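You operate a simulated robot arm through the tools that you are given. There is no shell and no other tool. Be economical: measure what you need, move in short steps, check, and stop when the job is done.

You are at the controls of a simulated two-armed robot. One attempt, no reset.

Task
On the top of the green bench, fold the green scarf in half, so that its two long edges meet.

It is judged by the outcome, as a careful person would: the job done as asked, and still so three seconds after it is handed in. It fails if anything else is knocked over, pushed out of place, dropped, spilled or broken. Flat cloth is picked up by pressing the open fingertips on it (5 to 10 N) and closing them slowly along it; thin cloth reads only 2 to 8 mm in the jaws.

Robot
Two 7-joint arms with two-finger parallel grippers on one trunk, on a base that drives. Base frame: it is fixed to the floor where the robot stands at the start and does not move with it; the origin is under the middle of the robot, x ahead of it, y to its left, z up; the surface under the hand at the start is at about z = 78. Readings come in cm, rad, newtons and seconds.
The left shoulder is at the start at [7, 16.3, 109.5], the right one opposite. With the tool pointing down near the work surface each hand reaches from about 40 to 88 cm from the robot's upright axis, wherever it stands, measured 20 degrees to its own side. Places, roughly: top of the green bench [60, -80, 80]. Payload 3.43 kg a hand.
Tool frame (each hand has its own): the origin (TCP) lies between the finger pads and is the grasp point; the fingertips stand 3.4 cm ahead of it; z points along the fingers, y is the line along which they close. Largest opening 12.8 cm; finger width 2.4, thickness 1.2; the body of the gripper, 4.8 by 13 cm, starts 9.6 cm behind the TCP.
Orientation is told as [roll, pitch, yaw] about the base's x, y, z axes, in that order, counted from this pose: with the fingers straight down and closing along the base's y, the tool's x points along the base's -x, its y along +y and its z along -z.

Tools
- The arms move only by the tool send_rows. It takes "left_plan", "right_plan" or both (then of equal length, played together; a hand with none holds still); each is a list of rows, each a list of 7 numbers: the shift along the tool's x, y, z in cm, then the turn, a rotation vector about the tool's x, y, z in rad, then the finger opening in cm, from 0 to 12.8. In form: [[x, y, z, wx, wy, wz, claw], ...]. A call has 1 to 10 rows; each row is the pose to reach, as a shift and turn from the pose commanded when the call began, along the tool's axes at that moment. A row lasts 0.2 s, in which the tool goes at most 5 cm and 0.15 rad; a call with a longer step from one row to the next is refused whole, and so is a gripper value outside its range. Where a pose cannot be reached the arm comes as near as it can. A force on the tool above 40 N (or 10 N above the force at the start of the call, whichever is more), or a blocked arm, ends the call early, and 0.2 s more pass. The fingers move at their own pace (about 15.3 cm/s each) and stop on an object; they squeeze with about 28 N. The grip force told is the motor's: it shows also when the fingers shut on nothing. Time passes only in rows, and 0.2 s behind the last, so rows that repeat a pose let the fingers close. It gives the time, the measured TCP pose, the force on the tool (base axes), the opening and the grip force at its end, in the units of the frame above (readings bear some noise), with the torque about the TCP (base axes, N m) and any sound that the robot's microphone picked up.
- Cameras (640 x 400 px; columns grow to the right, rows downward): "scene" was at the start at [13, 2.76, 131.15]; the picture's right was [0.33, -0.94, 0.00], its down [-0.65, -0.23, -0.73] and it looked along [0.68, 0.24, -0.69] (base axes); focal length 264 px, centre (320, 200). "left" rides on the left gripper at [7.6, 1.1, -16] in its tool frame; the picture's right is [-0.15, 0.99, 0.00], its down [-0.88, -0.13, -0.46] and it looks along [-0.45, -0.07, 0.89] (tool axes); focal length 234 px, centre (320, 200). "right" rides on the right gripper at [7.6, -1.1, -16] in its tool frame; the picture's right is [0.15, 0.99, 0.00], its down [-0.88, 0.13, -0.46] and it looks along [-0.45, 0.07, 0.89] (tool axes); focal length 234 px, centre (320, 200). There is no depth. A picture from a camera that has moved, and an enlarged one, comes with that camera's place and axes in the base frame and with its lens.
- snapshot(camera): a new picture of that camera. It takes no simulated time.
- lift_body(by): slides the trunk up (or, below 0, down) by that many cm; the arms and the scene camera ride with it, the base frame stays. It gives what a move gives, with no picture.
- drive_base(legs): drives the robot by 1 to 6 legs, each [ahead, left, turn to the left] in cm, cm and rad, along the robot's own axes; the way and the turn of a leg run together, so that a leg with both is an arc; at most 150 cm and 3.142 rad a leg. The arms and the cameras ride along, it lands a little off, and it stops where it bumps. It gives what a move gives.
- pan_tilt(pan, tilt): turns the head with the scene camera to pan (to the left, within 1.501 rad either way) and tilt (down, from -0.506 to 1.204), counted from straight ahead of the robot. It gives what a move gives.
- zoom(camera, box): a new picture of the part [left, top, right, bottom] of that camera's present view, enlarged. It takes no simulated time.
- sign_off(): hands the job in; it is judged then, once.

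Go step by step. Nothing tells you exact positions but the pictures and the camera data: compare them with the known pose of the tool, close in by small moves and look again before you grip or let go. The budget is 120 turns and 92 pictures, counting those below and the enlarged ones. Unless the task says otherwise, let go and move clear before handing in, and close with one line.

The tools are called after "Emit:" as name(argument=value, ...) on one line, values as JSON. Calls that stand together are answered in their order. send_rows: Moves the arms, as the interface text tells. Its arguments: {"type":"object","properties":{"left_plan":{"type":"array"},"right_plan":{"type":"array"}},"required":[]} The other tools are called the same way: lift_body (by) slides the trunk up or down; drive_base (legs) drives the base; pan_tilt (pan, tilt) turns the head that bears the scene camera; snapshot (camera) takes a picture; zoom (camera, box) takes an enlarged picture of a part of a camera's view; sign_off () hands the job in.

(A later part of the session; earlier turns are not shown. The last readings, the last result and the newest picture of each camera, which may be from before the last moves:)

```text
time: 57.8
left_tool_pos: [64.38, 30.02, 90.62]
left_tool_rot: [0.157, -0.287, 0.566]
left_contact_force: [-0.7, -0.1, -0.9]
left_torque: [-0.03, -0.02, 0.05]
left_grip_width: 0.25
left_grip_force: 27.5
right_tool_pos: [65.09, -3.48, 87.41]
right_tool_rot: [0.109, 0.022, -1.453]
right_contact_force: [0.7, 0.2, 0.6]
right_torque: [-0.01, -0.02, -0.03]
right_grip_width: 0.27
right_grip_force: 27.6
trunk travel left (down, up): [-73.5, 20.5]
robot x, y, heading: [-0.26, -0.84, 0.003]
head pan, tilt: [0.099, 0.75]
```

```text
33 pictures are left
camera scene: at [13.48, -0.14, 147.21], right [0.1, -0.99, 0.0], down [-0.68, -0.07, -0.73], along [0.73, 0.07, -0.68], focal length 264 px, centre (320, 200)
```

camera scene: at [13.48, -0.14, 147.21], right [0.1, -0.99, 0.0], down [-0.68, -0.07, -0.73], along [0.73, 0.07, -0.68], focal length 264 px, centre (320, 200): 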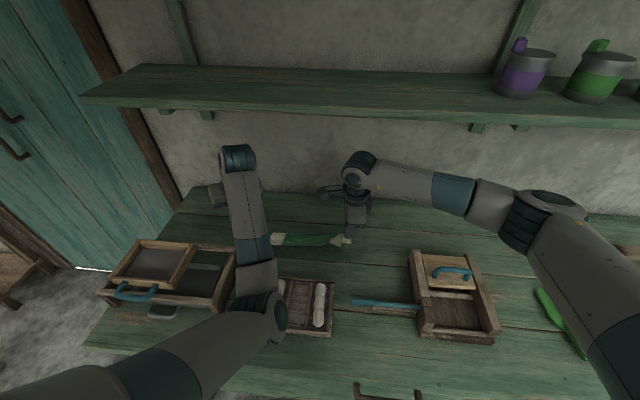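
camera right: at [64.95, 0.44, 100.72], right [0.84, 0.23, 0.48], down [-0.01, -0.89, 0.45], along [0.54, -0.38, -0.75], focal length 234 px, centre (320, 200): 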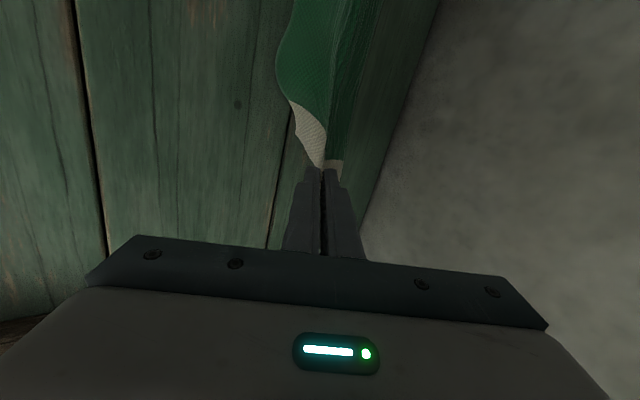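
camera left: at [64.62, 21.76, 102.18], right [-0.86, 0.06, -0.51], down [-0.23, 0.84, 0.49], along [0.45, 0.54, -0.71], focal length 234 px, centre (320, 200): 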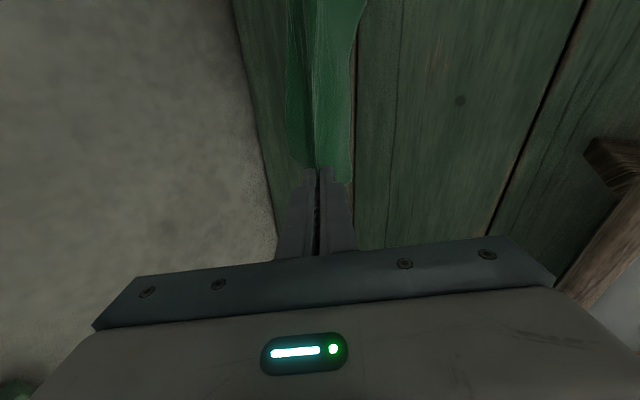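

The elbow is moving back outward and the hand stays put. Continuing the wrist turn.

Emit:
send_rows(left_plan=[[0, 0, 0, 0, 0, 0.14, 0], [0, 0, 0, 0, 0, 0.28, 0], [0, 0, 0, 0, 0, 0.42, 0], [0, 0, 0, 0, 0, 0.56, 0], [0, 0, 0, 0, 0, 0.7, 0], [0, 0, 0, 0, 0, 0.84, 0], [0, 0, 0, 0, 0, 0.84, 0]])

Emit:
snapshot(camera="scene")

```text
time: 59.4
left_tool_pos: [64.28, 30.13, 90.66]
left_tool_rot: [0.316, -0.077, -0.266]
left_contact_force: [0.3, -6.6, -2.2]
left_torque: [-0.17, -0.03, 0.22]
left_grip_width: 0.39
left_grip_force: 27.6
right_tool_pos: [65.2, -3.51, 87.53]
right_tool_rot: [0.111, 0.025, -1.453]
right_contact_force: [-1.4, 6.5, 1.3]
right_torque: [0.25, 0.02, 0.02]
right_grip_width: 0.25
right_grip_force: 27.4
trunk travel left (down, up): [-73.5, 20.5]
robot x, y, heading: [-0.01, -0.82, -0.002]
head pan, tilt: [0.099, 0.75]
```

```text
32 pictures are left
camera scene: at [13.48, -0.12, 147.21], right [0.1, -0.99, 0.0], down [-0.68, -0.07, -0.73], along [0.73, 0.07, -0.68], focal length 264 px, centre (320, 200)
```

scene: 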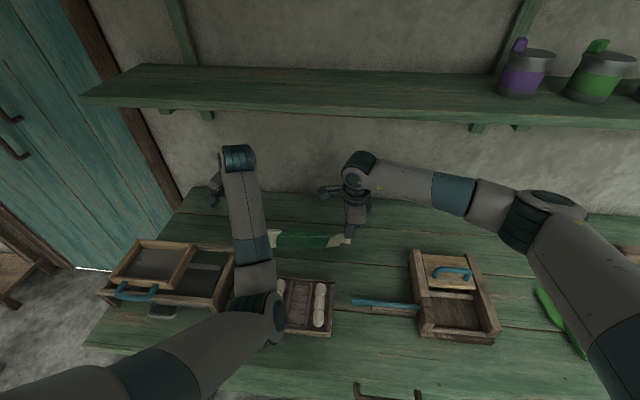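

The elbow posture stays but the wrist turns freely, so the limit is only near yaw 1.5. I'll turn back to yaw about 1.1, which still pinches well, and work from there.

Emit:
send_rows(left_plan=[[0, 0, 0, 0, 0, -0.145, 0], [0, 0, 0, 0, 0, -0.29, 0], [0, 0, 0, 0, 0, -0.435, 0], [0, 0, 0, 0, 0, -0.58, 0], [0, 0, 0, 0, 0, -0.725, 0], [0, 0, 0, 0, 0, -0.87, 0], [0, 0, 0, 0, 0, -1.015, 0], [0, 0, 0, 0, 0, -1.16, 0], [0, 0, 0, 0, 0, -1.3, 0], [0, 0, 0, 0, 0, -1.3, 0]])

Emit:
send_rows(left_plan=[[0, 0, 0, 0.04, 0.09, 0, 0], [0, 0, 0, 0.08, 0.17, 0, 0], [0, 0, 0, 0.12, 0.25, 0, 0], [0.4, 0.2, 0, 0.12, 0.25, 0, 0], [0.8, 0.4, 0, 0.12, 0.25, 0, 0]])

Emit:
snapshot(camera="scene")

```text
time: 61.8
left_tool_pos: [63.78, 35.72, 91.1]
left_tool_rot: [0.042, -0.384, 1.089]
left_contact_force: [1.4, -24.3, -2.4]
left_torque: [-0.87, -0.02, 0.1]
left_grip_width: 0.26
left_grip_force: 28.0
right_tool_pos: [65.07, -2.53, 87.69]
right_tool_rot: [0.113, 0.038, -1.445]
right_contact_force: [-1.5, 24.2, 2.0]
right_torque: [0.74, 0.03, 0.0]
right_grip_width: 0.26
right_grip_force: 27.7
trunk travel left (down, up): [-73.5, 20.5]
robot x, y, heading: [0.18, -0.74, -0.002]
head pan, tilt: [0.099, 0.75]
stopped in row 10 (left hand): the arm was blocked; the commanded pose is now the measured one
```

```text
time: 63.0
left_tool_pos: [63.02, 35.02, 90.86]
left_tool_rot: [-0.075, -0.136, 1.085]
left_contact_force: [0.1, -10.5, -1.2]
left_torque: [-0.23, -0.03, 0.1]
left_grip_width: 0.26
left_grip_force: 27.9
right_tool_pos: [65.07, -3.13, 87.45]
right_tool_rot: [0.113, 0.026, -1.449]
right_contact_force: [-1.2, 10.3, 1.4]
right_torque: [0.29, 0.02, 0.01]
right_grip_width: 0.26
right_grip_force: 28.2
trunk travel left (down, up): [-73.5, 20.5]
robot x, y, heading: [0.04, -0.73, -0.003]
head pan, tilt: [0.099, 0.75]
```

```text
31 pictures are left
camera scene: at [13.48, -0.1, 147.21], right [0.1, -0.99, 0.0], down [-0.68, -0.07, -0.73], along [0.73, 0.07, -0.68], focal length 264 px, centre (320, 200)
```

scene: 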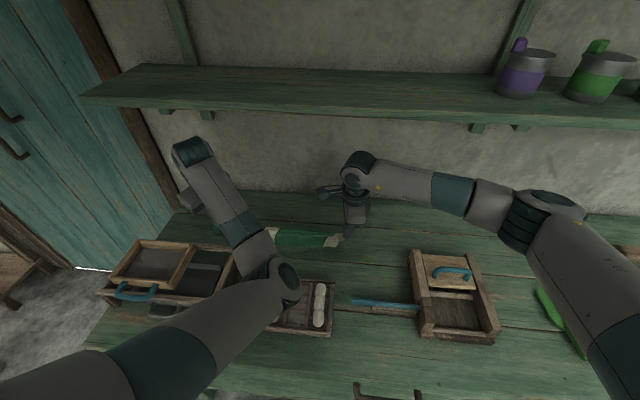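

Turning back drifted the hand again, but correcting the tilt worked without blocking. Trying an inward move now.

Emit:
send_rows(left_plan=[[0.9, -0.5, 0, 0.02, 0.04, 0, 0], [1.8, -0.9, 0, 0.04, 0.08, 0, 0], [2.7, -1.4, 0, 0.06, 0.12, 0, 0], [2.7, -1.4, 0, 0.06, 0.12, 0, 0]])

Emit:
snapshot(camera="scene")

```text
time: 64.0
left_tool_pos: [63.03, 32.32, 90.68]
left_tool_rot: [-0.132, -0.018, 1.076]
left_contact_force: [0.1, 0.9, -0.2]
left_torque: [0.02, 0.04, -0.01]
left_grip_width: 0.24
left_grip_force: 27.7
right_tool_pos: [64.99, -3.02, 87.49]
right_tool_rot: [0.112, 0.028, -1.448]
right_contact_force: [0.7, 0.4, 0.0]
right_torque: [0.0, 0.01, -0.01]
right_grip_width: 0.26
right_grip_force: 28.0
trunk travel left (down, up): [-73.5, 20.5]
robot x, y, heading: [-0.3, -0.9, 0.001]
head pan, tilt: [0.099, 0.75]
```

```text
30 pictures are left
camera scene: at [13.48, -0.09, 147.21], right [0.1, -0.99, 0.0], down [-0.68, -0.07, -0.73], along [0.73, 0.07, -0.68], focal length 264 px, centre (320, 200)
```

scene: 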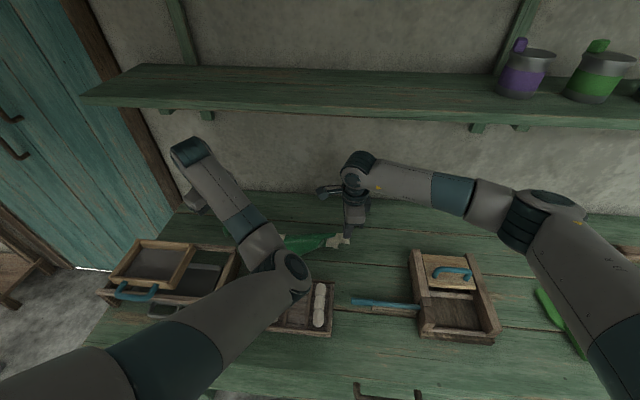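

The left arm now follows well and hangs vertical. Let me check how the cloth hangs at each hand.

Emit:
snapshot(camera="left")

Emit:
snapshot(camera="right")

```text
29 pictures are left
camera left: at [56.42, 26.94, 106.16], right [-0.79, 0.6, -0.13], down [0.47, 0.73, 0.49], along [0.38, 0.32, -0.86], focal length 234 px, centre (320, 200)
```

left: 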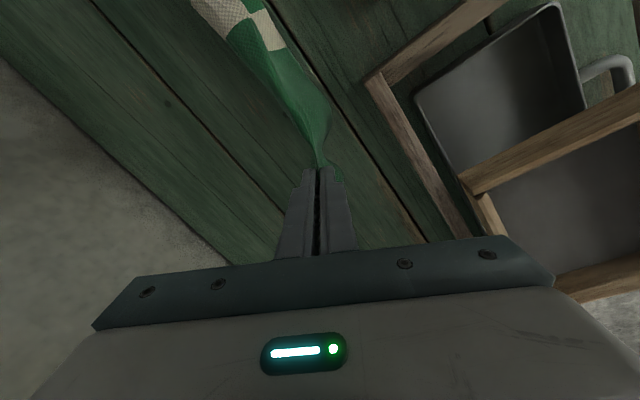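

```text
28 pictures are left
camera right: at [61.5, 3.62, 103.48], right [0.96, 0.26, 0.12], down [0.19, -0.88, 0.44], along [0.22, -0.4, -0.89], focal length 234 px, centre (320, 200)
```

right: 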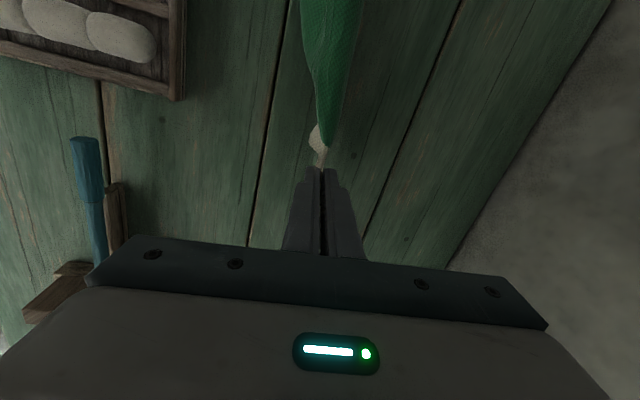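

Both ends are hanging folded over the fingers. I'll lower the hands slightly, raise the trunk for elbow clearance, then bring the hands down again and forward, ready to lay the cloth while drawing back.

Emit:
send_rows(left_plan=[[0, 0, 1, 0, 0, 0, 0], [0, 0, 2, 0, 0, 0, 0], [0, 0, 3, 0, 0, 0, 0], [0, 0, 3, 0, 0, 0, 0]])

Emit:
lift_body(by=5)

Emit:
send_rows(left_plan=[[0, 0, 1, 0, 0, 0, 0], [0, 0, 2, 0, 0, 0, 0], [0, 0, 3, 0, 0, 0, 0], [0, 0, 4, 0, 0, 0, 0], [-0.95, -1.76, 4, 0, 0, 0, 0], [-1.9, -3.52, 4, 0, 0, 0, 0], [-2.84, -5.28, 4, 0, 0, 0, 0], [-3.8, -7, 4, 0, 0, 0, 0]], right_plan=[[0, 0, 1, 0, 0, 0, 0], [0, 0, 2, 0, 0, 0, 0], [0, 0, 3, 0, 0, 0, 0], [0, 0, 4, 0, 0, 0, 0], [-0.25, 1.97, 4.2, 0, 0, 0, 0], [-0.5, 3.94, 4.4, 0, 0, 0, 0], [-0.74, 5.9, 4.65, 0, 0, 0, 0], [-1, 7.9, 4.9, 0, 0, 0, 0]])

Emit:
snapshot(camera="scene")

```text
time: 65.0
left_tool_pos: [63.55, 32.54, 88.2]
left_tool_rot: [-0.138, -0.027, 1.08]
left_contact_force: [-0.4, 0.5, -0.6]
left_torque: [-0.01, 0.02, 0.01]
left_grip_width: 0.25
left_grip_force: 28.0
right_tool_pos: [65.04, -3.03, 87.48]
right_tool_rot: [0.112, 0.031, -1.45]
right_contact_force: [-0.2, 0.8, 0.0]
right_torque: [0.01, -0.02, -0.01]
right_grip_width: 0.28
right_grip_force: 27.9
trunk travel left (down, up): [-73.5, 20.5]
robot x, y, heading: [0.17, -1.07, 0.003]
head pan, tilt: [0.099, 0.75]
```

```text
time: 65.9
left_tool_pos: [63.62, 32.76, 92.91]
left_tool_rot: [-0.135, -0.025, 1.081]
left_contact_force: [0.2, -0.1, 0.3]
left_torque: [0.0, 0.04, 0.01]
left_grip_width: 0.25
left_grip_force: 28.1
right_tool_pos: [65.09, -3.18, 92.43]
right_tool_rot: [0.112, 0.03, -1.448]
right_contact_force: [-0.3, 0.0, -0.9]
right_torque: [-0.01, -0.02, 0.01]
right_grip_width: 0.25
right_grip_force: 28.0
trunk travel left (down, up): [-78.5, 15.5]
robot x, y, heading: [0.14, -1.04, 0.006]
head pan, tilt: [0.099, 0.75]
```

```text
time: 67.7
left_tool_pos: [71.92, 31.68, 89.54]
left_tool_rot: [-0.133, -0.016, 1.07]
left_contact_force: [0.9, 0.5, 0.4]
left_torque: [0.01, 0.05, 0.0]
left_grip_width: 0.23
left_grip_force: 27.8
right_tool_pos: [73.66, -2.93, 88.35]
right_tool_rot: [0.112, 0.029, -1.448]
right_contact_force: [0.8, 0.2, -1.5]
right_torque: [-0.01, -0.01, 0.0]
right_grip_width: 0.27
right_grip_force: 28.0
trunk travel left (down, up): [-78.5, 15.5]
robot x, y, heading: [-0.23, -0.76, 0.003]
head pan, tilt: [0.099, 0.75]
```

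```text
27 pictures are left
camera scene: at [13.61, -0.04, 152.2], right [0.1, -0.99, 0.0], down [-0.68, -0.07, -0.73], along [0.73, 0.07, -0.68], focal length 264 px, centre (320, 200)
```

scene: 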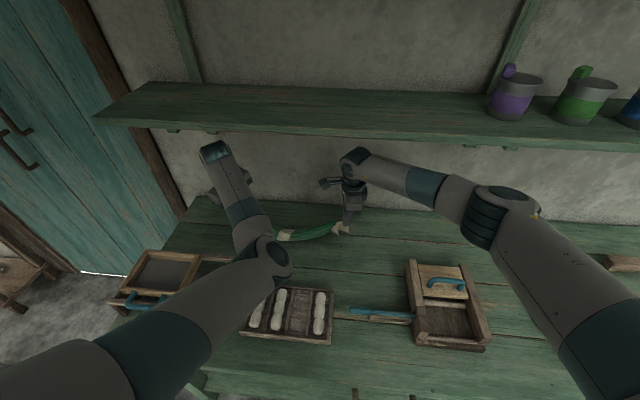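

Everything on the bench is intact and both arms behave. A closer look at the hanging cloth.

Emit:
zoom(camera="scene", box=[190, 180, 382, 300])

Emit:
snapshot(camera="right")

```text
3.33 times, centred on (286, 240) of scene
camera zoom: at [13.61, -0.04, 152.2], right [0.1, -0.99, 0.0], down [-0.68, -0.07, -0.73], along [0.73, 0.07, -0.68], focal length 881 px, centre (433, 67)
```

zoom: 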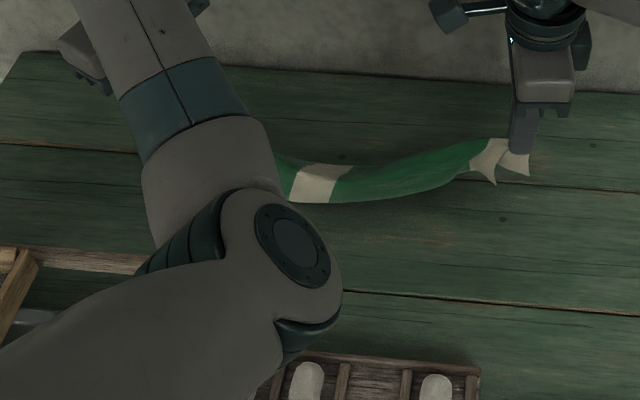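

```text
25 pictures are left
camera right: at [70.08, 3.81, 104.37], right [0.96, 0.26, 0.11], down [0.19, -0.88, 0.44], along [0.22, -0.4, -0.89], focal length 234 px, centre (320, 200)
```

right: 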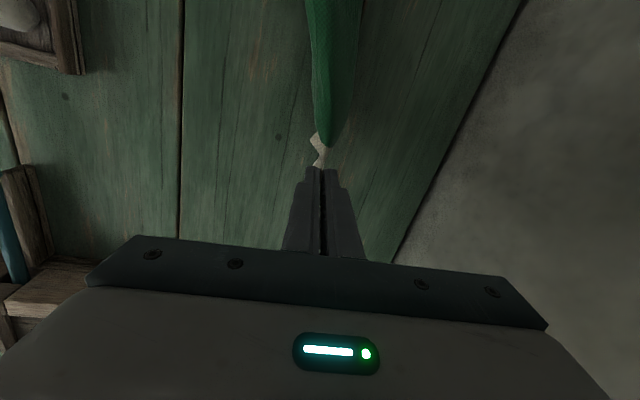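

The cloth hangs doubled with a sag in the middle. I'll draw the right hand out until slightly taut and lower until the edges touch the bench.

Emit:
send_rows(left_plan=[[0, 0, 0.6, 0, 0, 0, 0], [0, 0, 1.2, 0, 0, 0, 0], [0, 0, 1.8, 0, 0, 0, 0], [0, 0, 2.2, 0, 0, 0, 0], [0, 0, 2.2, 0, 0, 0, 0]], right_plan=[[-0.7, 0, 0.3, 0, 0, 0, 0], [-1.2, 0, 0.6, 0, 0, 0, 0], [-1.6, 0, 0.8, 0, 0, 0, 0], [-2, 0, 1, 0, 0, 0, 0], [-2, 0, 1, 0, 0, 0, 0]])

Emit:
zoom(camera="scene", box=[190, 180, 382, 300])

```text
time: 68.9
left_tool_pos: [72.1, 31.6, 87.54]
left_tool_rot: [-0.135, -0.017, 1.073]
left_contact_force: [0.0, -0.9, -1.3]
left_torque: [0.05, 0.02, 0.02]
left_grip_width: 0.24
left_grip_force: 27.8
right_tool_pos: [73.97, -4.97, 87.53]
right_tool_rot: [0.113, 0.029, -1.45]
right_contact_force: [-0.5, 0.2, 0.1]
right_torque: [-0.01, 0.03, -0.02]
right_grip_width: 0.27
right_grip_force: 28.6
trunk travel left (down, up): [-78.5, 15.5]
robot x, y, heading: [-0.11, -1.3, 0.0]
head pan, tilt: [0.099, 0.75]
```

```text
3.33 times, centred on (286, 240) of scene
camera zoom: at [13.48, -0.1, 152.21], right [0.1, -0.99, 0.0], down [-0.68, -0.07, -0.73], along [0.73, 0.07, -0.68], focal length 881 px, centre (433, 67)
```

zoom: 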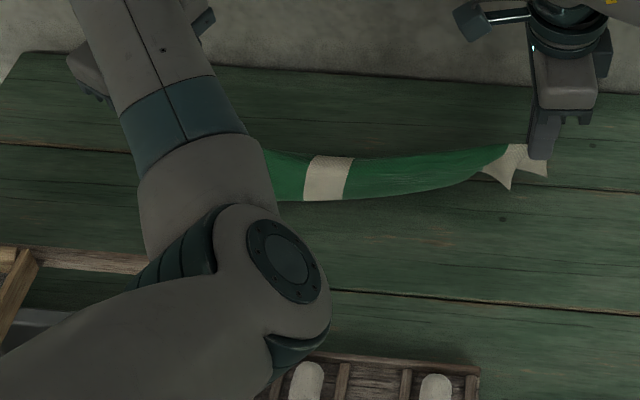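

The top line is nearly straight. Now laying it down: lowering about 5 cm while drawing back 8 cm, so both halves trail away toward the wall.

Emit:
send_rows(left_plan=[[0.3, 0.5, 0.6, 0, 0, 0, 0], [0.75, 1.4, 1.2, 0, 0, 0, 0], [1.2, 2.2, 1.8, 0, 0, 0, 0], [1.65, 3.1, 2.4, 0, 0, 0, 0], [2.1, 3.95, 3.0, 0, 0, 0, 0], [2.6, 4.8, 3.6, 0, 0, 0, 0], [3.0, 5.7, 4.2, 0, 0, 0, 0], [3.4, 6.4, 4.8, 0, 0, 0, 0], [3.8, 7.0, 5.2, 0, 0, 0, 0], [3.8, 7.0, 5.2, 0, 0, 0, 0]], right_plan=[[-0.3, -0.6, 0.6, 0, 0, 0, 0], [-0.4, -1.6, 1.1, 0, 0, 0, 0], [-0.3, -2.5, 1.6, 0, 0, 0, 0], [-0.2, -3.5, 2.1, 0, 0, 0, 0], [-0.1, -4.4, 2.6, 0, 0, 0, 0], [0, -5.4, 3.1, 0, 0, 0, 0], [0.1, -6.4, 3.6, 0, 0, 0, 0], [0.2, -7.2, 4.0, 0, 0, 0, 0], [0.3, -7.9, 4.4, 0, 0, 0, 0], [0.3, -7.9, 4.4, 0, 0, 0, 0]])

Emit:
zoom(camera="scene", box=[190, 180, 382, 300])

Emit:
snapshot(camera="right")

Emit:
snapshot(camera="left")

```text
time: 71.1
left_tool_pos: [64.93, 31.28, 81.88]
left_tool_rot: [-0.14, -0.024, 1.073]
left_contact_force: [6.8, 1.0, 29.1]
left_torque: [0.22, -0.45, -0.02]
left_grip_width: 0.25
left_grip_force: 28.0
right_tool_pos: [66.32, -5.33, 82.19]
right_tool_rot: [0.116, 0.03, -1.449]
right_contact_force: [0.2, 0.7, -0.2]
right_torque: [0.02, 0.01, 0.01]
right_grip_width: 0.24
right_grip_force: 27.9
trunk travel left (down, up): [-78.5, 15.5]
robot x, y, heading: [-0.17, -0.84, 0.001]
head pan, tilt: [0.099, 0.75]
```

```text
3.33 times, centred on (286, 240) of scene
camera zoom: at [13.2, -0.28, 152.28], right [0.1, -0.99, 0.0], down [-0.68, -0.07, -0.73], along [0.73, 0.07, -0.68], focal length 881 px, centre (433, 67)
```

zoom: 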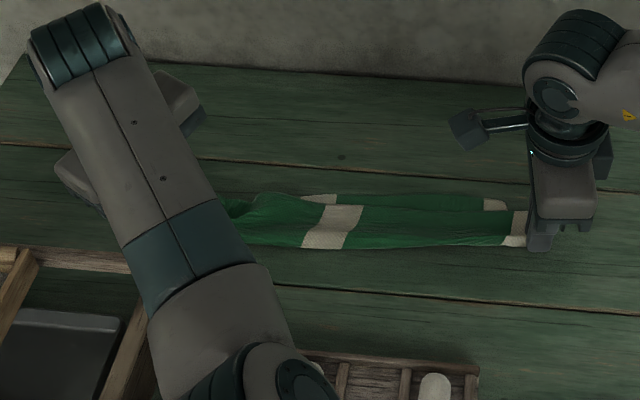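

```text
22 pictures are left
camera right: at [62.73, 1.29, 98.29], right [0.96, 0.26, 0.12], down [0.19, -0.88, 0.44], along [0.22, -0.4, -0.89], focal length 234 px, centre (320, 200)
```

right: 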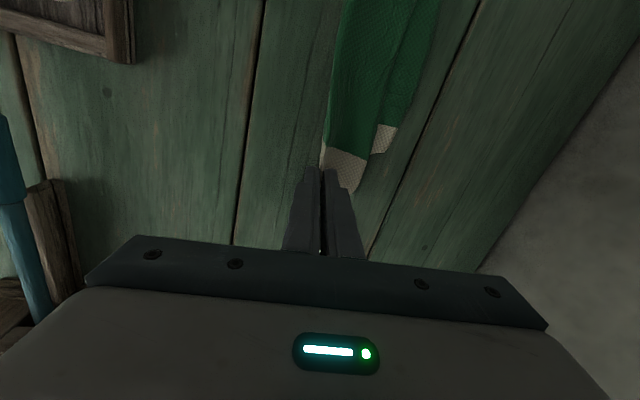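

```text
21 pictures are left
camera left: at [58.19, 25.97, 97.26], right [-0.79, 0.6, -0.13], down [0.47, 0.73, 0.49], along [0.39, 0.32, -0.86], focal length 234 px, centre (320, 200)
```

left: 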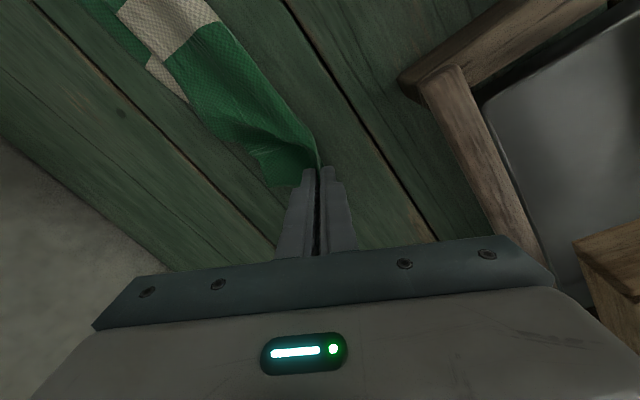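

The scarf is laid folded toward the wall, with the lower half showing slightly beyond the upper one. I'll ease the left hand's pressure, release both and lift off.

Emit:
send_rows(left_plan=[[0, 0, -0.35, 0, 0, 0, 0], [0, 0, -0.35, 0, 0, 0, 0.8], [0, 0, -0.35, 0, 0, 0, 1.6], [0, 0, -0.35, 0, 0, 0, 2.4], [0, 0, -1.2, 0, 0, 0, 2.4], [0, 0, -2.5, 0, 0, 0, 2.4], [0, 0, -4.5, 0, 0, 0, 2.4], [0, 0, -6.5, 0, 0, 0, 2.4]], right_plan=[[0, 0, 0, 0, 0, 0, 0], [0, 0, 0, 0, 0, 0, 0.8], [0, 0, 0, 0, 0, 0, 1.6], [0, 0, 0, 0, 0, 0, 2.4], [0, 0, -1.2, 0, 0, 0, 2.4], [0, 0, -2.5, 0, 0, 0, 2.4], [0, 0, -4.5, 0, 0, 0, 2.4], [0, 0, -6.5, 0, 0, 0, 2.4]])

Emit:
snapshot(camera="right")

Emit:
snapshot(camera="left")

```text
time: 72.9
left_tool_pos: [64.07, 31.58, 87.88]
left_tool_rot: [-0.133, -0.019, 1.073]
left_contact_force: [0.2, 0.2, -0.7]
left_torque: [0.0, -0.03, 0.02]
left_grip_width: 2.42
left_grip_force: 0.0
right_tool_pos: [65.72, -5.55, 88.64]
right_tool_rot: [0.114, 0.03, -1.449]
right_contact_force: [0.0, -0.2, -0.3]
right_torque: [-0.01, -0.01, -0.01]
right_grip_width: 2.42
right_grip_force: 0.1
trunk travel left (down, up): [-78.5, 15.5]
robot x, y, heading: [-0.07, -0.88, 0.004]
head pan, tilt: [0.099, 0.75]
```

```text
20 pictures are left
camera right: at [62.16, 1.12, 104.67], right [0.96, 0.26, 0.12], down [0.19, -0.88, 0.44], along [0.22, -0.4, -0.89], focal length 234 px, centre (320, 200)
```

right: 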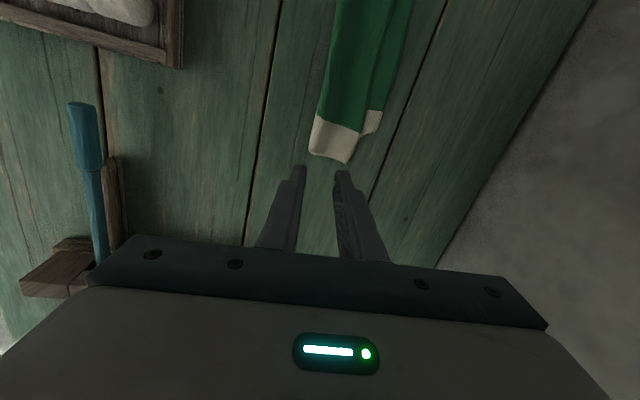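

```text
19 pictures are left
camera left: at [57.37, 26.31, 103.32], right [-0.79, 0.6, -0.13], down [0.48, 0.73, 0.48], along [0.38, 0.32, -0.87], focal length 234 px, centre (320, 200)
```

left: 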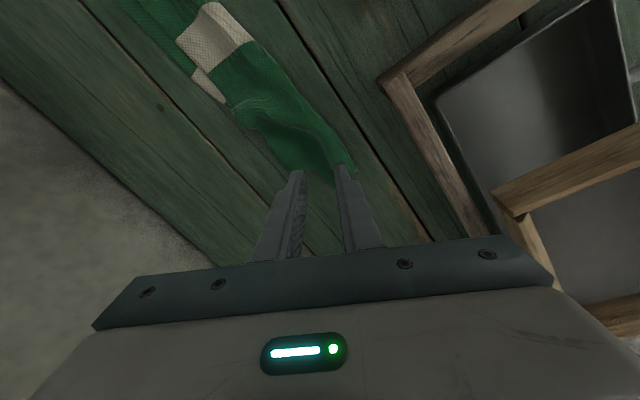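

It stays folded. I'll move the left arm aside so the scene camera can see the whole scarf.

Emit:
send_rows(left_plan=[[-0.5, 0, -2, 0, 0, 0, 2.4], [-2, 1, -4, 0, 0, 0, 2.4], [-4, 2, -5, 0, 0, 0, 2.4], [-6, 3.5, -5, 0, 0, 0, 2.4], [-8, 5, -5, 0, 0, 0, 2.4], [-10, 6, -5, 0, 0, 0, 2.4]], right_plan=[[0, 0, -2, 0, 0, 0, 2.4], [-1, -1, -3, 0, 0, 0, 2.4], [-2, -2, -3, 0, 0, 0, 2.4], [-4, -3, -3, 0, 0, 0, 2.4], [-6, -4, -3, 0, 0, 0, 2.4], [-8, -4, -3, 0, 0, 0, 2.4]])

Emit:
zoom(camera="scene", box=[170, 170, 410, 320])

```text
time: 74.3
left_tool_pos: [63.06, 43.51, 92.12]
left_tool_rot: [-0.134, -0.017, 1.074]
left_contact_force: [-0.5, -1.2, 0.1]
left_torque: [0.03, -0.01, -0.01]
left_grip_width: 2.41
left_grip_force: 0.1
right_tool_pos: [62.57, -14.01, 90.98]
right_tool_rot: [0.11, 0.03, -1.449]
right_contact_force: [-0.7, 0.0, -1.3]
right_torque: [0.01, -0.01, 0.0]
right_grip_width: 2.41
right_grip_force: 0.1
trunk travel left (down, up): [-78.5, 15.5]
robot x, y, heading: [-0.05, -0.97, -0.001]
head pan, tilt: [0.099, 0.75]
```

```text
2.67 times, centred on (290, 245) of scene
camera zoom: at [13.51, -0.09, 152.21], right [0.1, -0.99, 0.0], down [-0.68, -0.07, -0.73], along [0.73, 0.07, -0.68], focal length 705 px, centre (400, 80)
```

zoom: 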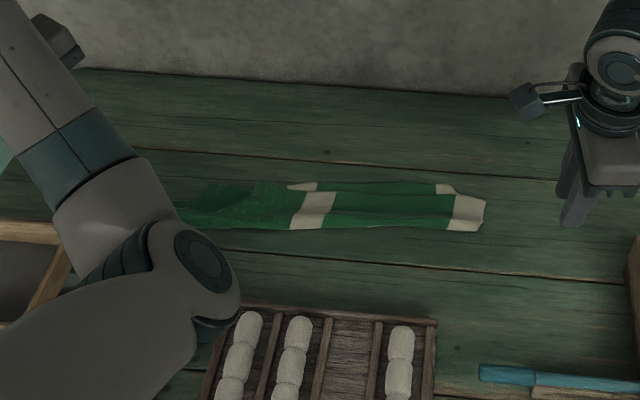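

A good fold, but the upper half lags the lower one by about 1.5 cm and is skewed sideways by about 2 cm. I need to see the left end too; I'll turn the left wrist back so its arm moves out of the view.

Emit:
send_rows(left_plan=[[-0.5, 0, 0, 0, 0, 0.14, 0], [-1, 0, 0, 0, 0, 0.28, 0], [-1.5, 0, 0, 0, 0, 0.42, 0], [-2, 0, 0, 0, 0, 0.56, 0], [-2.5, 0, 0, 0, 0, 0.7, 0], [-3, 0, 0, 0, 0, 0.84, 0], [-3.5, 0, 0, 0, 0, 0.98, 0], [-4, 0, 0, 0, 0, 1.07, 0]])

Emit:
zoom(camera="scene", box=[210, 210, 370, 310])

```text
time: 76.1
left_tool_pos: [64.99, 47.11, 92.05]
left_tool_rot: [-0.05, -0.124, 0.003]
left_contact_force: [0.0, -0.2, -0.2]
left_torque: [0.01, -0.02, 0.0]
left_grip_width: 0.01
left_grip_force: 28.0
right_tool_pos: [62.49, -14.28, 91.01]
right_tool_rot: [0.114, 0.03, -1.448]
right_contact_force: [-0.6, -0.3, 0.5]
right_torque: [-0.02, 0.0, 0.01]
right_grip_width: 2.41
right_grip_force: 0.0
trunk travel left (down, up): [-78.5, 15.5]
robot x, y, heading: [-0.06, -0.53, 0.001]
head pan, tilt: [0.099, 0.75]
```

```text
4.00 times, centred on (290, 260) of scene
camera zoom: at [13.48, -0.08, 152.21], right [0.1, -0.99, 0.0], down [-0.68, -0.07, -0.73], along [0.73, 0.07, -0.68], focal length 1057 px, centre (440, -40)
```

zoom: 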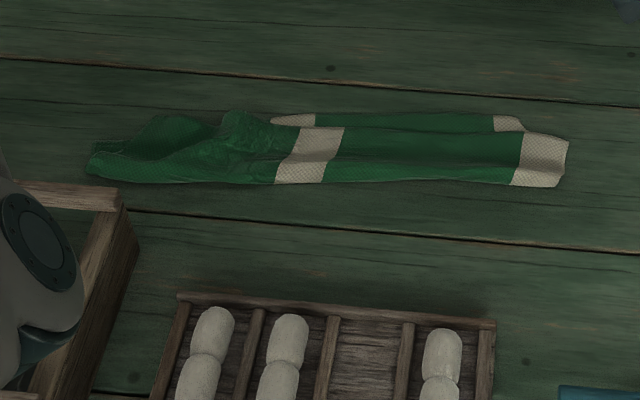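

I can see it all now: right half nearly flat with the upper layer about 1.5 cm short and 2–3 cm skewed, left part rumpled. I'll turn the right hand to close along y, opened wide as a two-point smoother, and bring it above the upper layer.

Emit:
send_rows(right_plan=[[1.8, 0.8, 0, 0, 0, -0.145, 4], [3.6, 1.7, 0, 0, 0, -0.29, 5], [5.5, 2.6, 0, 0, 0, -0.435, 6], [7.3, 3.4, 0, 0, 0, -0.58, 7], [9.1, 4.3, 0, 0, 0, -0.725, 8], [11, 5.1, 0, 0, 0, -0.87, 9], [12.8, 6, 0, 0, 0, -1.015, 9], [14.6, 6.9, 0, 0, 0, -1.16, 9], [16.5, 7.7, 1, 0, 0, -1.305, 9], [18.3, 8.6, 2, 0, 0, -1.448, 9]])

Emit:
snapshot(camera="right")

```text
time: 78.3
left_tool_pos: [64.95, 47.24, 92.04]
left_tool_rot: [-0.052, -0.126, 0.004]
left_contact_force: [0.0, -0.2, -1.2]
left_torque: [-0.03, -0.01, 0.01]
left_grip_width: 0.0
left_grip_force: 28.1
right_tool_pos: [69.04, 5.22, 90.47]
right_tool_rot: [0.041, -0.108, -0.005]
right_contact_force: [-0.4, 0.0, -0.1]
right_torque: [-0.03, 0.01, 0.01]
right_grip_width: 9.0
right_grip_force: 0.0
trunk travel left (down, up): [-78.5, 15.5]
robot x, y, heading: [-0.23, -0.81, -0.003]
head pan, tilt: [0.099, 0.75]
```

```text
16 pictures are left
camera right: at [59.96, 3.46, 105.46], right [-0.15, 0.99, 0.03], down [0.83, 0.11, 0.55], along [0.54, 0.1, -0.83], focal length 234 px, centre (320, 200)
```

right: 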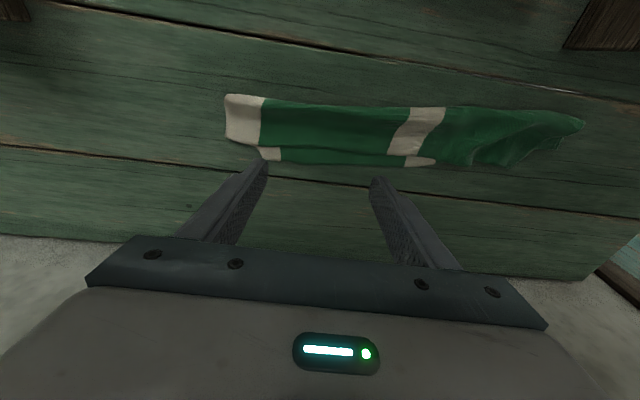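

The smoother is above the upper layer's edge, with the exposed strip visible. Lowering to just above it, levelled.

Emit:
send_rows(right_plan=[[0.3, 0, 2, 0.041, 0, 0, 9], [0.6, 0, 4, 0.041, 0, 0, 9], [0.8, 0, 6, 0.041, 0, 0, 9], [1.2, 0, 7.5, 0.041, 0, 0, 9], [1.3, 0, 8.1, 0.041, 0, 0, 9], [1.3, 0, 8.4, 0.041, 0, 0, 9], [1.3, 0, 8.4, 0.041, 0, 0, 9]])

Emit:
snapshot(camera="right")

```text
time: 79.9
left_tool_pos: [64.9, 47.14, 92.0]
left_tool_rot: [-0.05, -0.127, 0.006]
left_contact_force: [-0.2, -0.5, 0.4]
left_torque: [-0.03, -0.03, 0.0]
left_grip_width: 0.0
left_grip_force: 28.2
right_tool_pos: [68.62, 5.4, 81.96]
right_tool_rot: [0.002, -0.109, -0.004]
right_contact_force: [0.4, 0.4, 0.0]
right_torque: [-0.01, 0.0, 0.01]
right_grip_width: 8.98
right_grip_force: 0.1
trunk travel left (down, up): [-78.5, 15.5]
robot x, y, heading: [0.29, -0.81, 0.0]
head pan, tilt: [0.099, 0.75]
```

```text
15 pictures are left
camera right: at [59.55, 4.37, 97.06], right [-0.14, 0.99, -0.01], down [0.83, 0.13, 0.55], along [0.54, 0.07, -0.84], focal length 234 px, centre (320, 200)
```

right: 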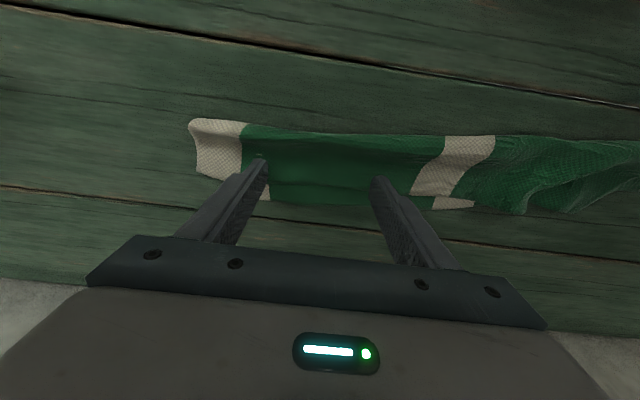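

Fingertips sit on the upper layer. Pressing lightly, then dragging about 1.5 cm toward the wall and 2 cm left.

Emit:
send_rows(right_plan=[[0, 0, 0.2, 0, 0, 0, 9], [0, 0, 0.35, 0, 0, 0, 9], [0, 0, 0.35, 0, 0, 0, 9]])

Emit:
send_rows(right_plan=[[-0.3, 0.4, 0.08, 0, 0, 0, 9], [-0.6, 0.8, 0.08, 0, 0, 0, 9], [-0.9, 1.2, 0.08, 0, 0, 0, 9], [-1.2, 1.6, 0.08, 0, 0, 0, 9], [-1.6, 2.0, 0.08, 0, 0, 0, 9], [-1.6, 2.0, 0.08, 0, 0, 0, 9]])

Emit:
snapshot(camera="right")

```text
time: 80.7
left_tool_pos: [64.9, 47.06, 92.27]
left_tool_rot: [-0.049, -0.125, 0.006]
left_contact_force: [0.1, 0.1, -0.6]
left_torque: [0.03, 0.0, 0.0]
left_grip_width: 0.0
left_grip_force: 28.5
right_tool_pos: [68.68, 5.52, 81.71]
right_tool_rot: [0.001, -0.108, -0.006]
right_contact_force: [-0.4, -0.6, 4.5]
right_torque: [-0.07, 0.05, -0.04]
right_grip_width: 9.01
right_grip_force: 0.0
trunk travel left (down, up): [-78.5, 15.5]
robot x, y, heading: [0.04, -1.28, -0.005]
head pan, tilt: [0.099, 0.75]
```

```text
time: 82.1
left_tool_pos: [64.97, 47.06, 92.13]
left_tool_rot: [-0.049, -0.124, 0.006]
left_contact_force: [0.4, 0.2, 0.1]
left_torque: [0.0, -0.02, 0.0]
left_grip_width: 0.0
left_grip_force: 27.8
right_tool_pos: [70.16, 7.47, 81.8]
right_tool_rot: [0.003, -0.109, -0.005]
right_contact_force: [-1.9, 0.1, 3.5]
right_torque: [-0.06, 0.08, -0.01]
right_grip_width: 9.02
right_grip_force: 0.1
trunk travel left (down, up): [-78.5, 15.5]
robot x, y, heading: [-0.03, -0.97, 0.003]
head pan, tilt: [0.099, 0.75]
```

```text
14 pictures are left
camera right: at [61.13, 6.36, 96.81], right [-0.14, 0.99, -0.01], down [0.83, 0.12, 0.55], along [0.54, 0.07, -0.84], focal length 234 px, centre (320, 200)
```

right: 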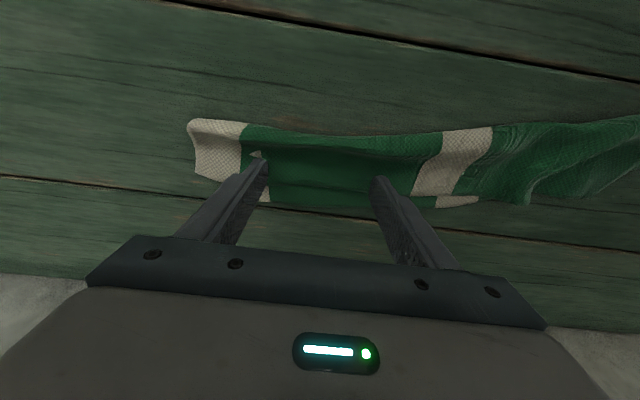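

Both layers moved together, so dragging alone doesn't shift one against the other. The left part is the more rumpled, so I'll bring the left hand over it, keeping the right as an anchor, and look.

Emit:
send_rows(left_plan=[[0, -3, 0, -0.05, 0, 0, 3], [0, -6, 0, -0.05, 0, 0, 4], [-0.5, -9, 0, -0.05, 0, 0, 4], [-1, -12, 0, -0.05, 0, 0, 4], [-1, -15, 1.5, -0.05, 0, 0, 4], [-1, -16, 3, -0.05, 0, 0, 4], [-1, -16, 3, -0.05, 0, 0, 4]])

Emit:
snapshot(camera="left")

```text
time: 83.7
left_tool_pos: [66.17, 30.97, 90.23]
left_tool_rot: [0.001, -0.126, 0.007]
left_contact_force: [-0.8, -0.5, 0.1]
left_torque: [0.01, -0.03, 0.0]
left_grip_width: 3.97
left_grip_force: 0.0
right_tool_pos: [70.2, 7.51, 81.81]
right_tool_rot: [0.001, -0.109, -0.004]
right_contact_force: [-0.6, -1.0, 1.5]
right_torque: [-0.02, 0.01, 0.0]
right_grip_width: 8.96
right_grip_force: 0.2
trunk travel left (down, up): [-78.5, 15.5]
robot x, y, heading: [0.36, -0.63, 0.004]
head pan, tilt: [0.099, 0.75]
```

```text
13 pictures are left
camera left: at [56.7, 32.07, 105.07], right [0.14, 0.99, 0.02], down [0.82, -0.13, 0.56], along [0.56, -0.06, -0.83], focal length 234 px, centre (320, 200)
```

left: 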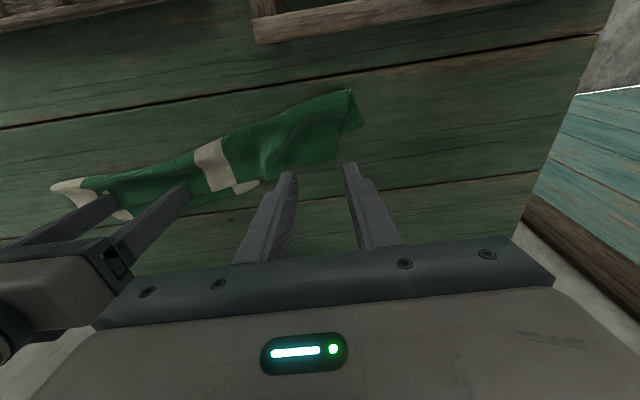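

Emit:
zoom(camera="left", box=[170, 70, 410, 220])

```text
2.67 times, centred on (290, 145) of left
camera zoom: at [56.7, 32.07, 105.07], right [0.14, 0.99, 0.02], down [0.82, -0.13, 0.56], along [0.56, -0.06, -0.83], focal length 624 px, centre (400, 347)
```

zoom: 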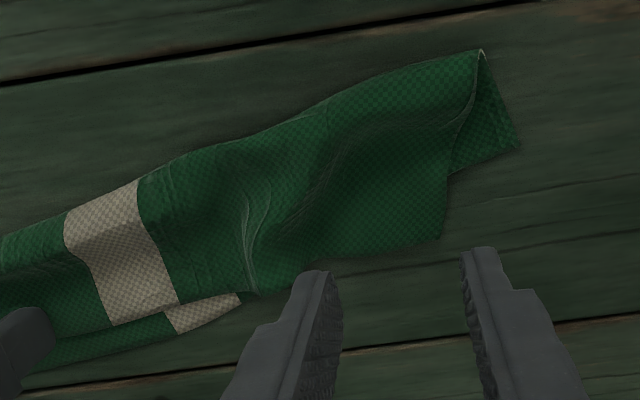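

Now clear: at the left end the upper layer overshoots the lower by about 3 cm; at the right it falls short by about 1 cm. I'll pinch just the overhanging single layer near the left corner and carry it back over the lower corner.

Emit:
send_rows(left_plan=[[-0.1, -1, 1.5, 0, 0, 0, 5], [-0.2, -2, 3, 0, 0, 0, 5], [-0.3, -2, 5, 0, 0, 0, 5], [-0.35, -2, 7, 0, 0, 0, 5], [-0.35, -2, 8, 0, 0, 0, 5], [-0.35, -2, 8.4, 0, 0, 0, 5], [-0.35, -2, 8.4, 0, 0, 0, 5]])

Emit:
zoom(camera="left", box=[170, 70, 410, 220])

```text
time: 85.3
left_tool_pos: [67.61, 28.8, 81.89]
left_tool_rot: [0.0, -0.126, 0.006]
left_contact_force: [-0.4, -0.2, 1.7]
left_torque: [-0.04, 0.05, 0.0]
left_grip_width: 4.99
left_grip_force: 0.1
right_tool_pos: [70.27, 7.37, 81.66]
right_tool_rot: [0.002, -0.108, -0.006]
right_contact_force: [-0.5, -0.7, 1.8]
right_torque: [-0.03, 0.02, 0.03]
right_grip_width: 8.99
right_grip_force: 0.0
trunk travel left (down, up): [-78.5, 15.5]
robot x, y, heading: [-0.1, -0.97, 0.001]
head pan, tilt: [0.099, 0.75]
```

```text
2.67 times, centred on (290, 145) of left
camera zoom: at [58.06, 30.03, 96.71], right [0.14, 0.99, 0.02], down [0.82, -0.13, 0.56], along [0.56, -0.06, -0.83], focal length 624 px, centre (400, 347)
```

zoom: 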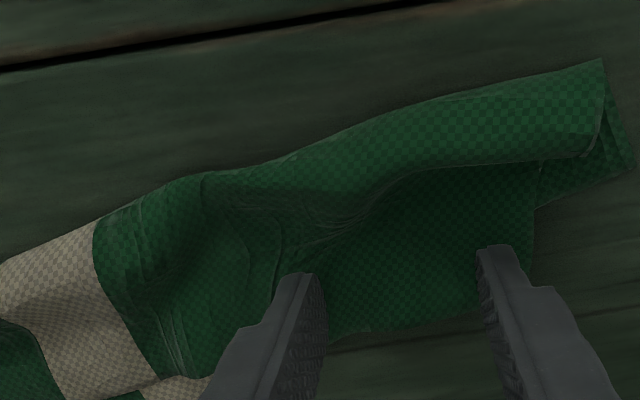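

The fingers straddle the flat overhang. Pressing a little more and closing slowly.

Emit:
send_rows(left_plan=[[0, 0, 0.25, 0, 0, 0, 5], [0, 0, 0.28, 0, 0, 0, 4.4], [0, 0, 0.28, 0, 0, 0, 3.8], [0, 0, 0.28, 0, 0, 0, 3.2], [0, 0, 0.28, 0, 0, 0, 2.6], [0, 0, 0.28, 0, 0, 0, 2.0], [0, 0, 0.28, 0, 0, 0, 1.4], [0, 0, 0.28, 0, 0, 0, 0.8], [0, 0, 0.28, 0, 0, 0, 0.2], [0, 0, 0.28, 0, 0, 0, 0]])

```text
time: 87.5
left_tool_pos: [67.6, 28.84, 81.71]
left_tool_rot: [0.003, -0.131, 0.002]
left_contact_force: [2.6, -1.8, 22.9]
left_torque: [-0.02, 0.15, -0.04]
left_grip_width: 0.26
left_grip_force: 27.7
right_tool_pos: [70.14, 7.32, 81.93]
right_tool_rot: [0.004, -0.108, -0.006]
right_contact_force: [-0.2, 1.8, 0.3]
right_torque: [-0.02, -0.01, 0.0]
right_grip_width: 8.97
right_grip_force: 0.1
trunk travel left (down, up): [-78.5, 15.5]
robot x, y, heading: [0.15, -0.9, 0.0]
head pan, tilt: [0.099, 0.75]
```

Caught (2.6 mm). Lifting the upper layer's edge slightly and carrying it back and left over the lower corner.

Emit:
send_rows(left_plan=[[0, 0, -1, 0, 0, 0, 0], [0, 0.2, -2, 0, 0, 0, 0], [0.6, 0.8, -2.6, 0, 0, 0, 0], [1.4, 1.6, -2.8, 0, 0, 0, 0], [2.2, 2.4, -2.8, 0, 0, 0, 0], [3.0, 3.2, -2.6, 0, 0, 0, 0], [3.6, 3.7, -2.2, 0, 0, 0, 0], [3.6, 3.7, -1.5, 0, 0, 0, 0], [3.6, 3.7, -1.0, 0, 0, 0, 0]])

Emit:
snapshot(camera="left")

```text
time: 89.5
left_tool_pos: [63.83, 32.68, 82.12]
left_tool_rot: [0.001, -0.125, 0.004]
left_contact_force: [0.8, -2.6, 0.5]
left_torque: [-0.06, -0.02, 0.01]
left_grip_width: 0.26
left_grip_force: 27.6
right_tool_pos: [70.27, 7.39, 81.76]
right_tool_rot: [0.001, -0.106, -0.004]
right_contact_force: [-0.5, 2.4, 3.9]
right_torque: [0.0, 0.06, -0.06]
right_grip_width: 8.96
right_grip_force: 0.1
trunk travel left (down, up): [-78.5, 15.5]
robot x, y, heading: [0.1, -1.11, 0.002]
head pan, tilt: [0.099, 0.75]
```

```text
10 pictures are left
camera left: at [54.39, 33.72, 97.02], right [0.14, 0.99, 0.02], down [0.82, -0.13, 0.56], along [0.56, -0.06, -0.83], focal length 234 px, centre (320, 200)
```

left: 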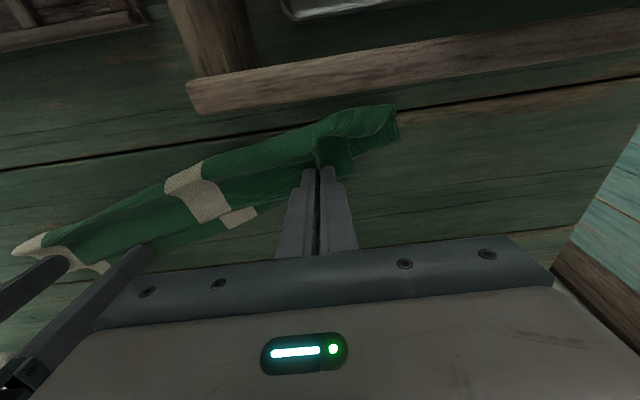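

The lower layer followed partly; its corner is now near (62, 39.6) and the upper edge is still about 3 cm too far toward the wall. Another lifted move, straight toward me only.

Emit:
send_rows(left_plan=[[0, 0, -1, 0, 0, 0, 0], [0, 0, -2, 0, 0, 0, 0], [0.8, 0, -2.8, 0, 0, 0, 0], [1.6, 0, -2.8, 0, 0, 0, 0], [2.4, 0, -2.6, 0, 0, 0, 0], [2.8, 0, -2.0, 0, 0, 0, 0], [2.8, 0, -1.2, 0, 0, 0, 0], [2.8, 0, -0.6, 0, 0, 0, 0]])

Emit:
zoom(camera="left", box=[160, 50, 448, 230])

```text
time: 91.3
left_tool_pos: [61.11, 32.67, 82.32]
left_tool_rot: [0.003, -0.125, 0.005]
left_contact_force: [1.2, -1.8, 0.4]
left_torque: [-0.03, -0.02, -0.03]
left_grip_width: 0.26
left_grip_force: 28.1
right_tool_pos: [70.26, 7.48, 81.71]
right_tool_rot: [0.002, -0.108, -0.004]
right_contact_force: [-0.5, 1.4, 3.9]
right_torque: [-0.06, 0.01, 0.0]
right_grip_width: 8.94
right_grip_force: 0.0
trunk travel left (down, up): [-78.5, 15.5]
robot x, y, heading: [0.15, -0.83, -0.005]
head pan, tilt: [0.099, 0.75]
```

```text
2.22 times, centred on (304, 140) of left
camera zoom: at [51.54, 33.68, 97.23], right [0.14, 0.99, 0.02], down [0.82, -0.13, 0.56], along [0.56, -0.06, -0.83], focal length 520 px, centre (356, 333)
```

zoom: 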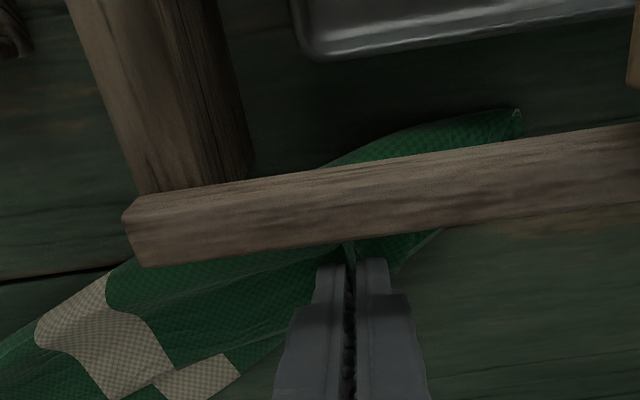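

The fold has slipped under the box's rail. The edges now seem about matched, so I'll open the fingers in place, press on both layers and drag them together toward the wall, clear of the box.

Emit:
send_rows(left_plan=[[-0.05, 0, 0.35, 0, 0, 0, 0], [-0.05, 0, 0.4, 0, 0, 0, 1.5], [-0.05, 0, 0.4, 0, 0, 0, 3], [-0.05, 0, 0.4, 0, 0, 0, 4.5], [-0.05, 0, 0.6, 0, 0, 0, 4.5], [-0.05, 0, 0.6, 0, 0, 0, 4.5]])

```text
time: 92.7
left_tool_pos: [61.13, 32.67, 81.76]
left_tool_rot: [0.001, -0.126, 0.006]
left_contact_force: [-0.6, 0.5, 5.0]
left_torque: [0.13, 0.03, 0.04]
left_grip_width: 4.53
left_grip_force: 0.1
right_tool_pos: [70.24, 7.5, 81.88]
right_tool_rot: [0.0, -0.108, -0.005]
right_contact_force: [-0.3, 0.3, 2.3]
right_torque: [-0.02, -0.01, -0.01]
right_grip_width: 8.96
right_grip_force: 0.1
trunk travel left (down, up): [-78.5, 15.5]
robot x, y, heading: [0.1, -0.73, -0.002]
head pan, tilt: [0.099, 0.75]
```

Emit:
send_rows(left_plan=[[-0.7, 0, 0.1, 0, 0, 0, 4.5], [-1.4, 0, 0.19, 0, 0, 0, 4.5], [-2.1, 0, 0.28, 0, 0, 0, 4.5], [-2.8, 0, 0.37, 0, 0, 0, 4.5], [-3.5, 0, 0.46, 0, 0, 0, 4.5], [-4.2, 0, 0.55, 0, 0, 0, 4.5], [-4.9, 0, 0.64, 0, 0, 0, 4.5], [-5.6, 0, 0.73, 0, 0, 0, 4.5], [-5.6, 0, 0.73, 0, 0, 0, 4.5]])

Emit:
zoom(camera="left", box=[100, 40, 436, 250])

```text
time: 94.7
left_tool_pos: [66.86, 32.57, 81.75]
left_tool_rot: [0.002, -0.126, 0.005]
left_contact_force: [-1.0, -0.3, 7.9]
left_torque: [0.16, 0.13, 0.02]
left_grip_width: 4.5
left_grip_force: 0.1
right_tool_pos: [70.23, 7.45, 81.82]
right_tool_rot: [0.001, -0.11, -0.004]
right_contact_force: [0.1, 0.0, 1.1]
right_torque: [0.03, 0.04, 0.02]
right_grip_width: 8.99
right_grip_force: 0.1
trunk travel left (down, up): [-78.5, 15.5]
robot x, y, heading: [-0.08, -0.81, -0.001]
head pan, tilt: [0.099, 0.75]
```

```text
1.90 times, centred on (268, 145) of left
camera zoom: at [57.25, 33.68, 96.68], right [0.14, 0.99, 0.02], down [0.82, -0.13, 0.56], along [0.56, -0.06, -0.83], focal length 446 px, centre (419, 305)
```

zoom: 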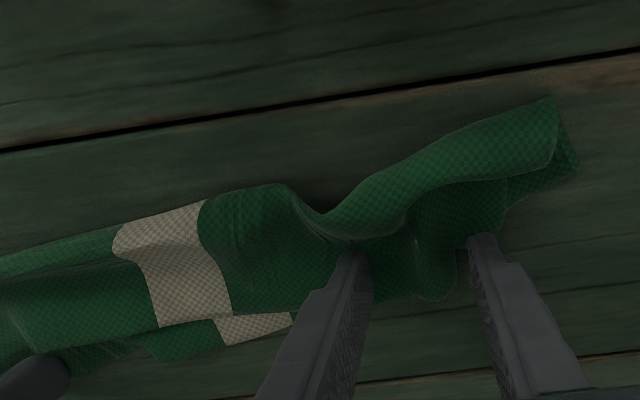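

Clear of the box and somewhat better. Next I'll pinch the upper layer near both ends, lift the whole upper edge and set it down matching the lower edge. Left closes here; the right repositions to the upper layer's right end.

Emit:
send_rows(left_plan=[[0, 0, 0, 0, 0, 0, 4.5], [0, 0, 0, 0, 0, 0, 4], [0, 0, 0, 0, 0, 0, 3.5], [0, 0, 0, 0, 0, 0, 3], [0, 0, 0, 0, 0, 0, 2.5], [0, 0, 0, 0, 0, 0, 2], [0, 0, 0, 0, 0, 0, 1.4], [0, 0, 0, 0, 0, 0, 0.8], [0, 0, 0, 0, 0, 0, 0], [0, 0, 0, 0, 0, 0, 0]], right_plan=[[0, 0, -1, 0, 0, 0, 8], [0, -1, -2, 0, 0, 0, 7], [0, -2.5, -2.5, 0, 0, 0, 6], [0, -4, -2.5, 0, 0, 0, 5.5], [0, -5.5, -2.5, 0, 0, 0, 5.5], [0, -6.3, -2.5, 0, 0, 0, 5.5], [0, -6.3, -2.0, 0, 0, 0, 5.5], [0, -6.3, -1.5, 0, 0, 0, 5.5], [0, -6.3, -1.2, 0, 0, 0, 5.5], [0, -6.3, -1.2, 0, 0, 0, 5.5]])

Emit:
zoom(camera="right", box=[160, 70, 480, 270])

```text
time: 96.9
left_tool_pos: [66.78, 32.54, 81.86]
left_tool_rot: [0.004, -0.127, 0.004]
left_contact_force: [1.1, 0.5, 10.2]
left_torque: [0.04, 0.02, -0.02]
left_grip_width: 0.3
left_grip_force: 27.8
right_tool_pos: [70.04, 1.1, 83.09]
right_tool_rot: [0.002, -0.109, -0.007]
right_contact_force: [0.0, 0.4, 0.8]
right_torque: [-0.01, -0.01, -0.02]
right_grip_width: 5.5
right_grip_force: 0.1
trunk travel left (down, up): [-78.5, 15.5]
robot x, y, heading: [-0.22, -1.07, -0.003]
head pan, tilt: [0.099, 0.75]
```

```text
2.00 times, centred on (320, 170) of right
camera zoom: at [60.94, -0.01, 98.07], right [-0.14, 0.99, -0.01], down [0.83, 0.13, 0.55], along [0.55, 0.07, -0.84], focal length 468 px, centre (320, 260)
```

zoom: 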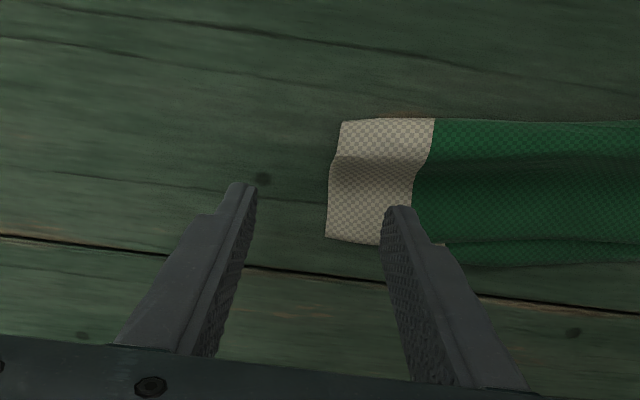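

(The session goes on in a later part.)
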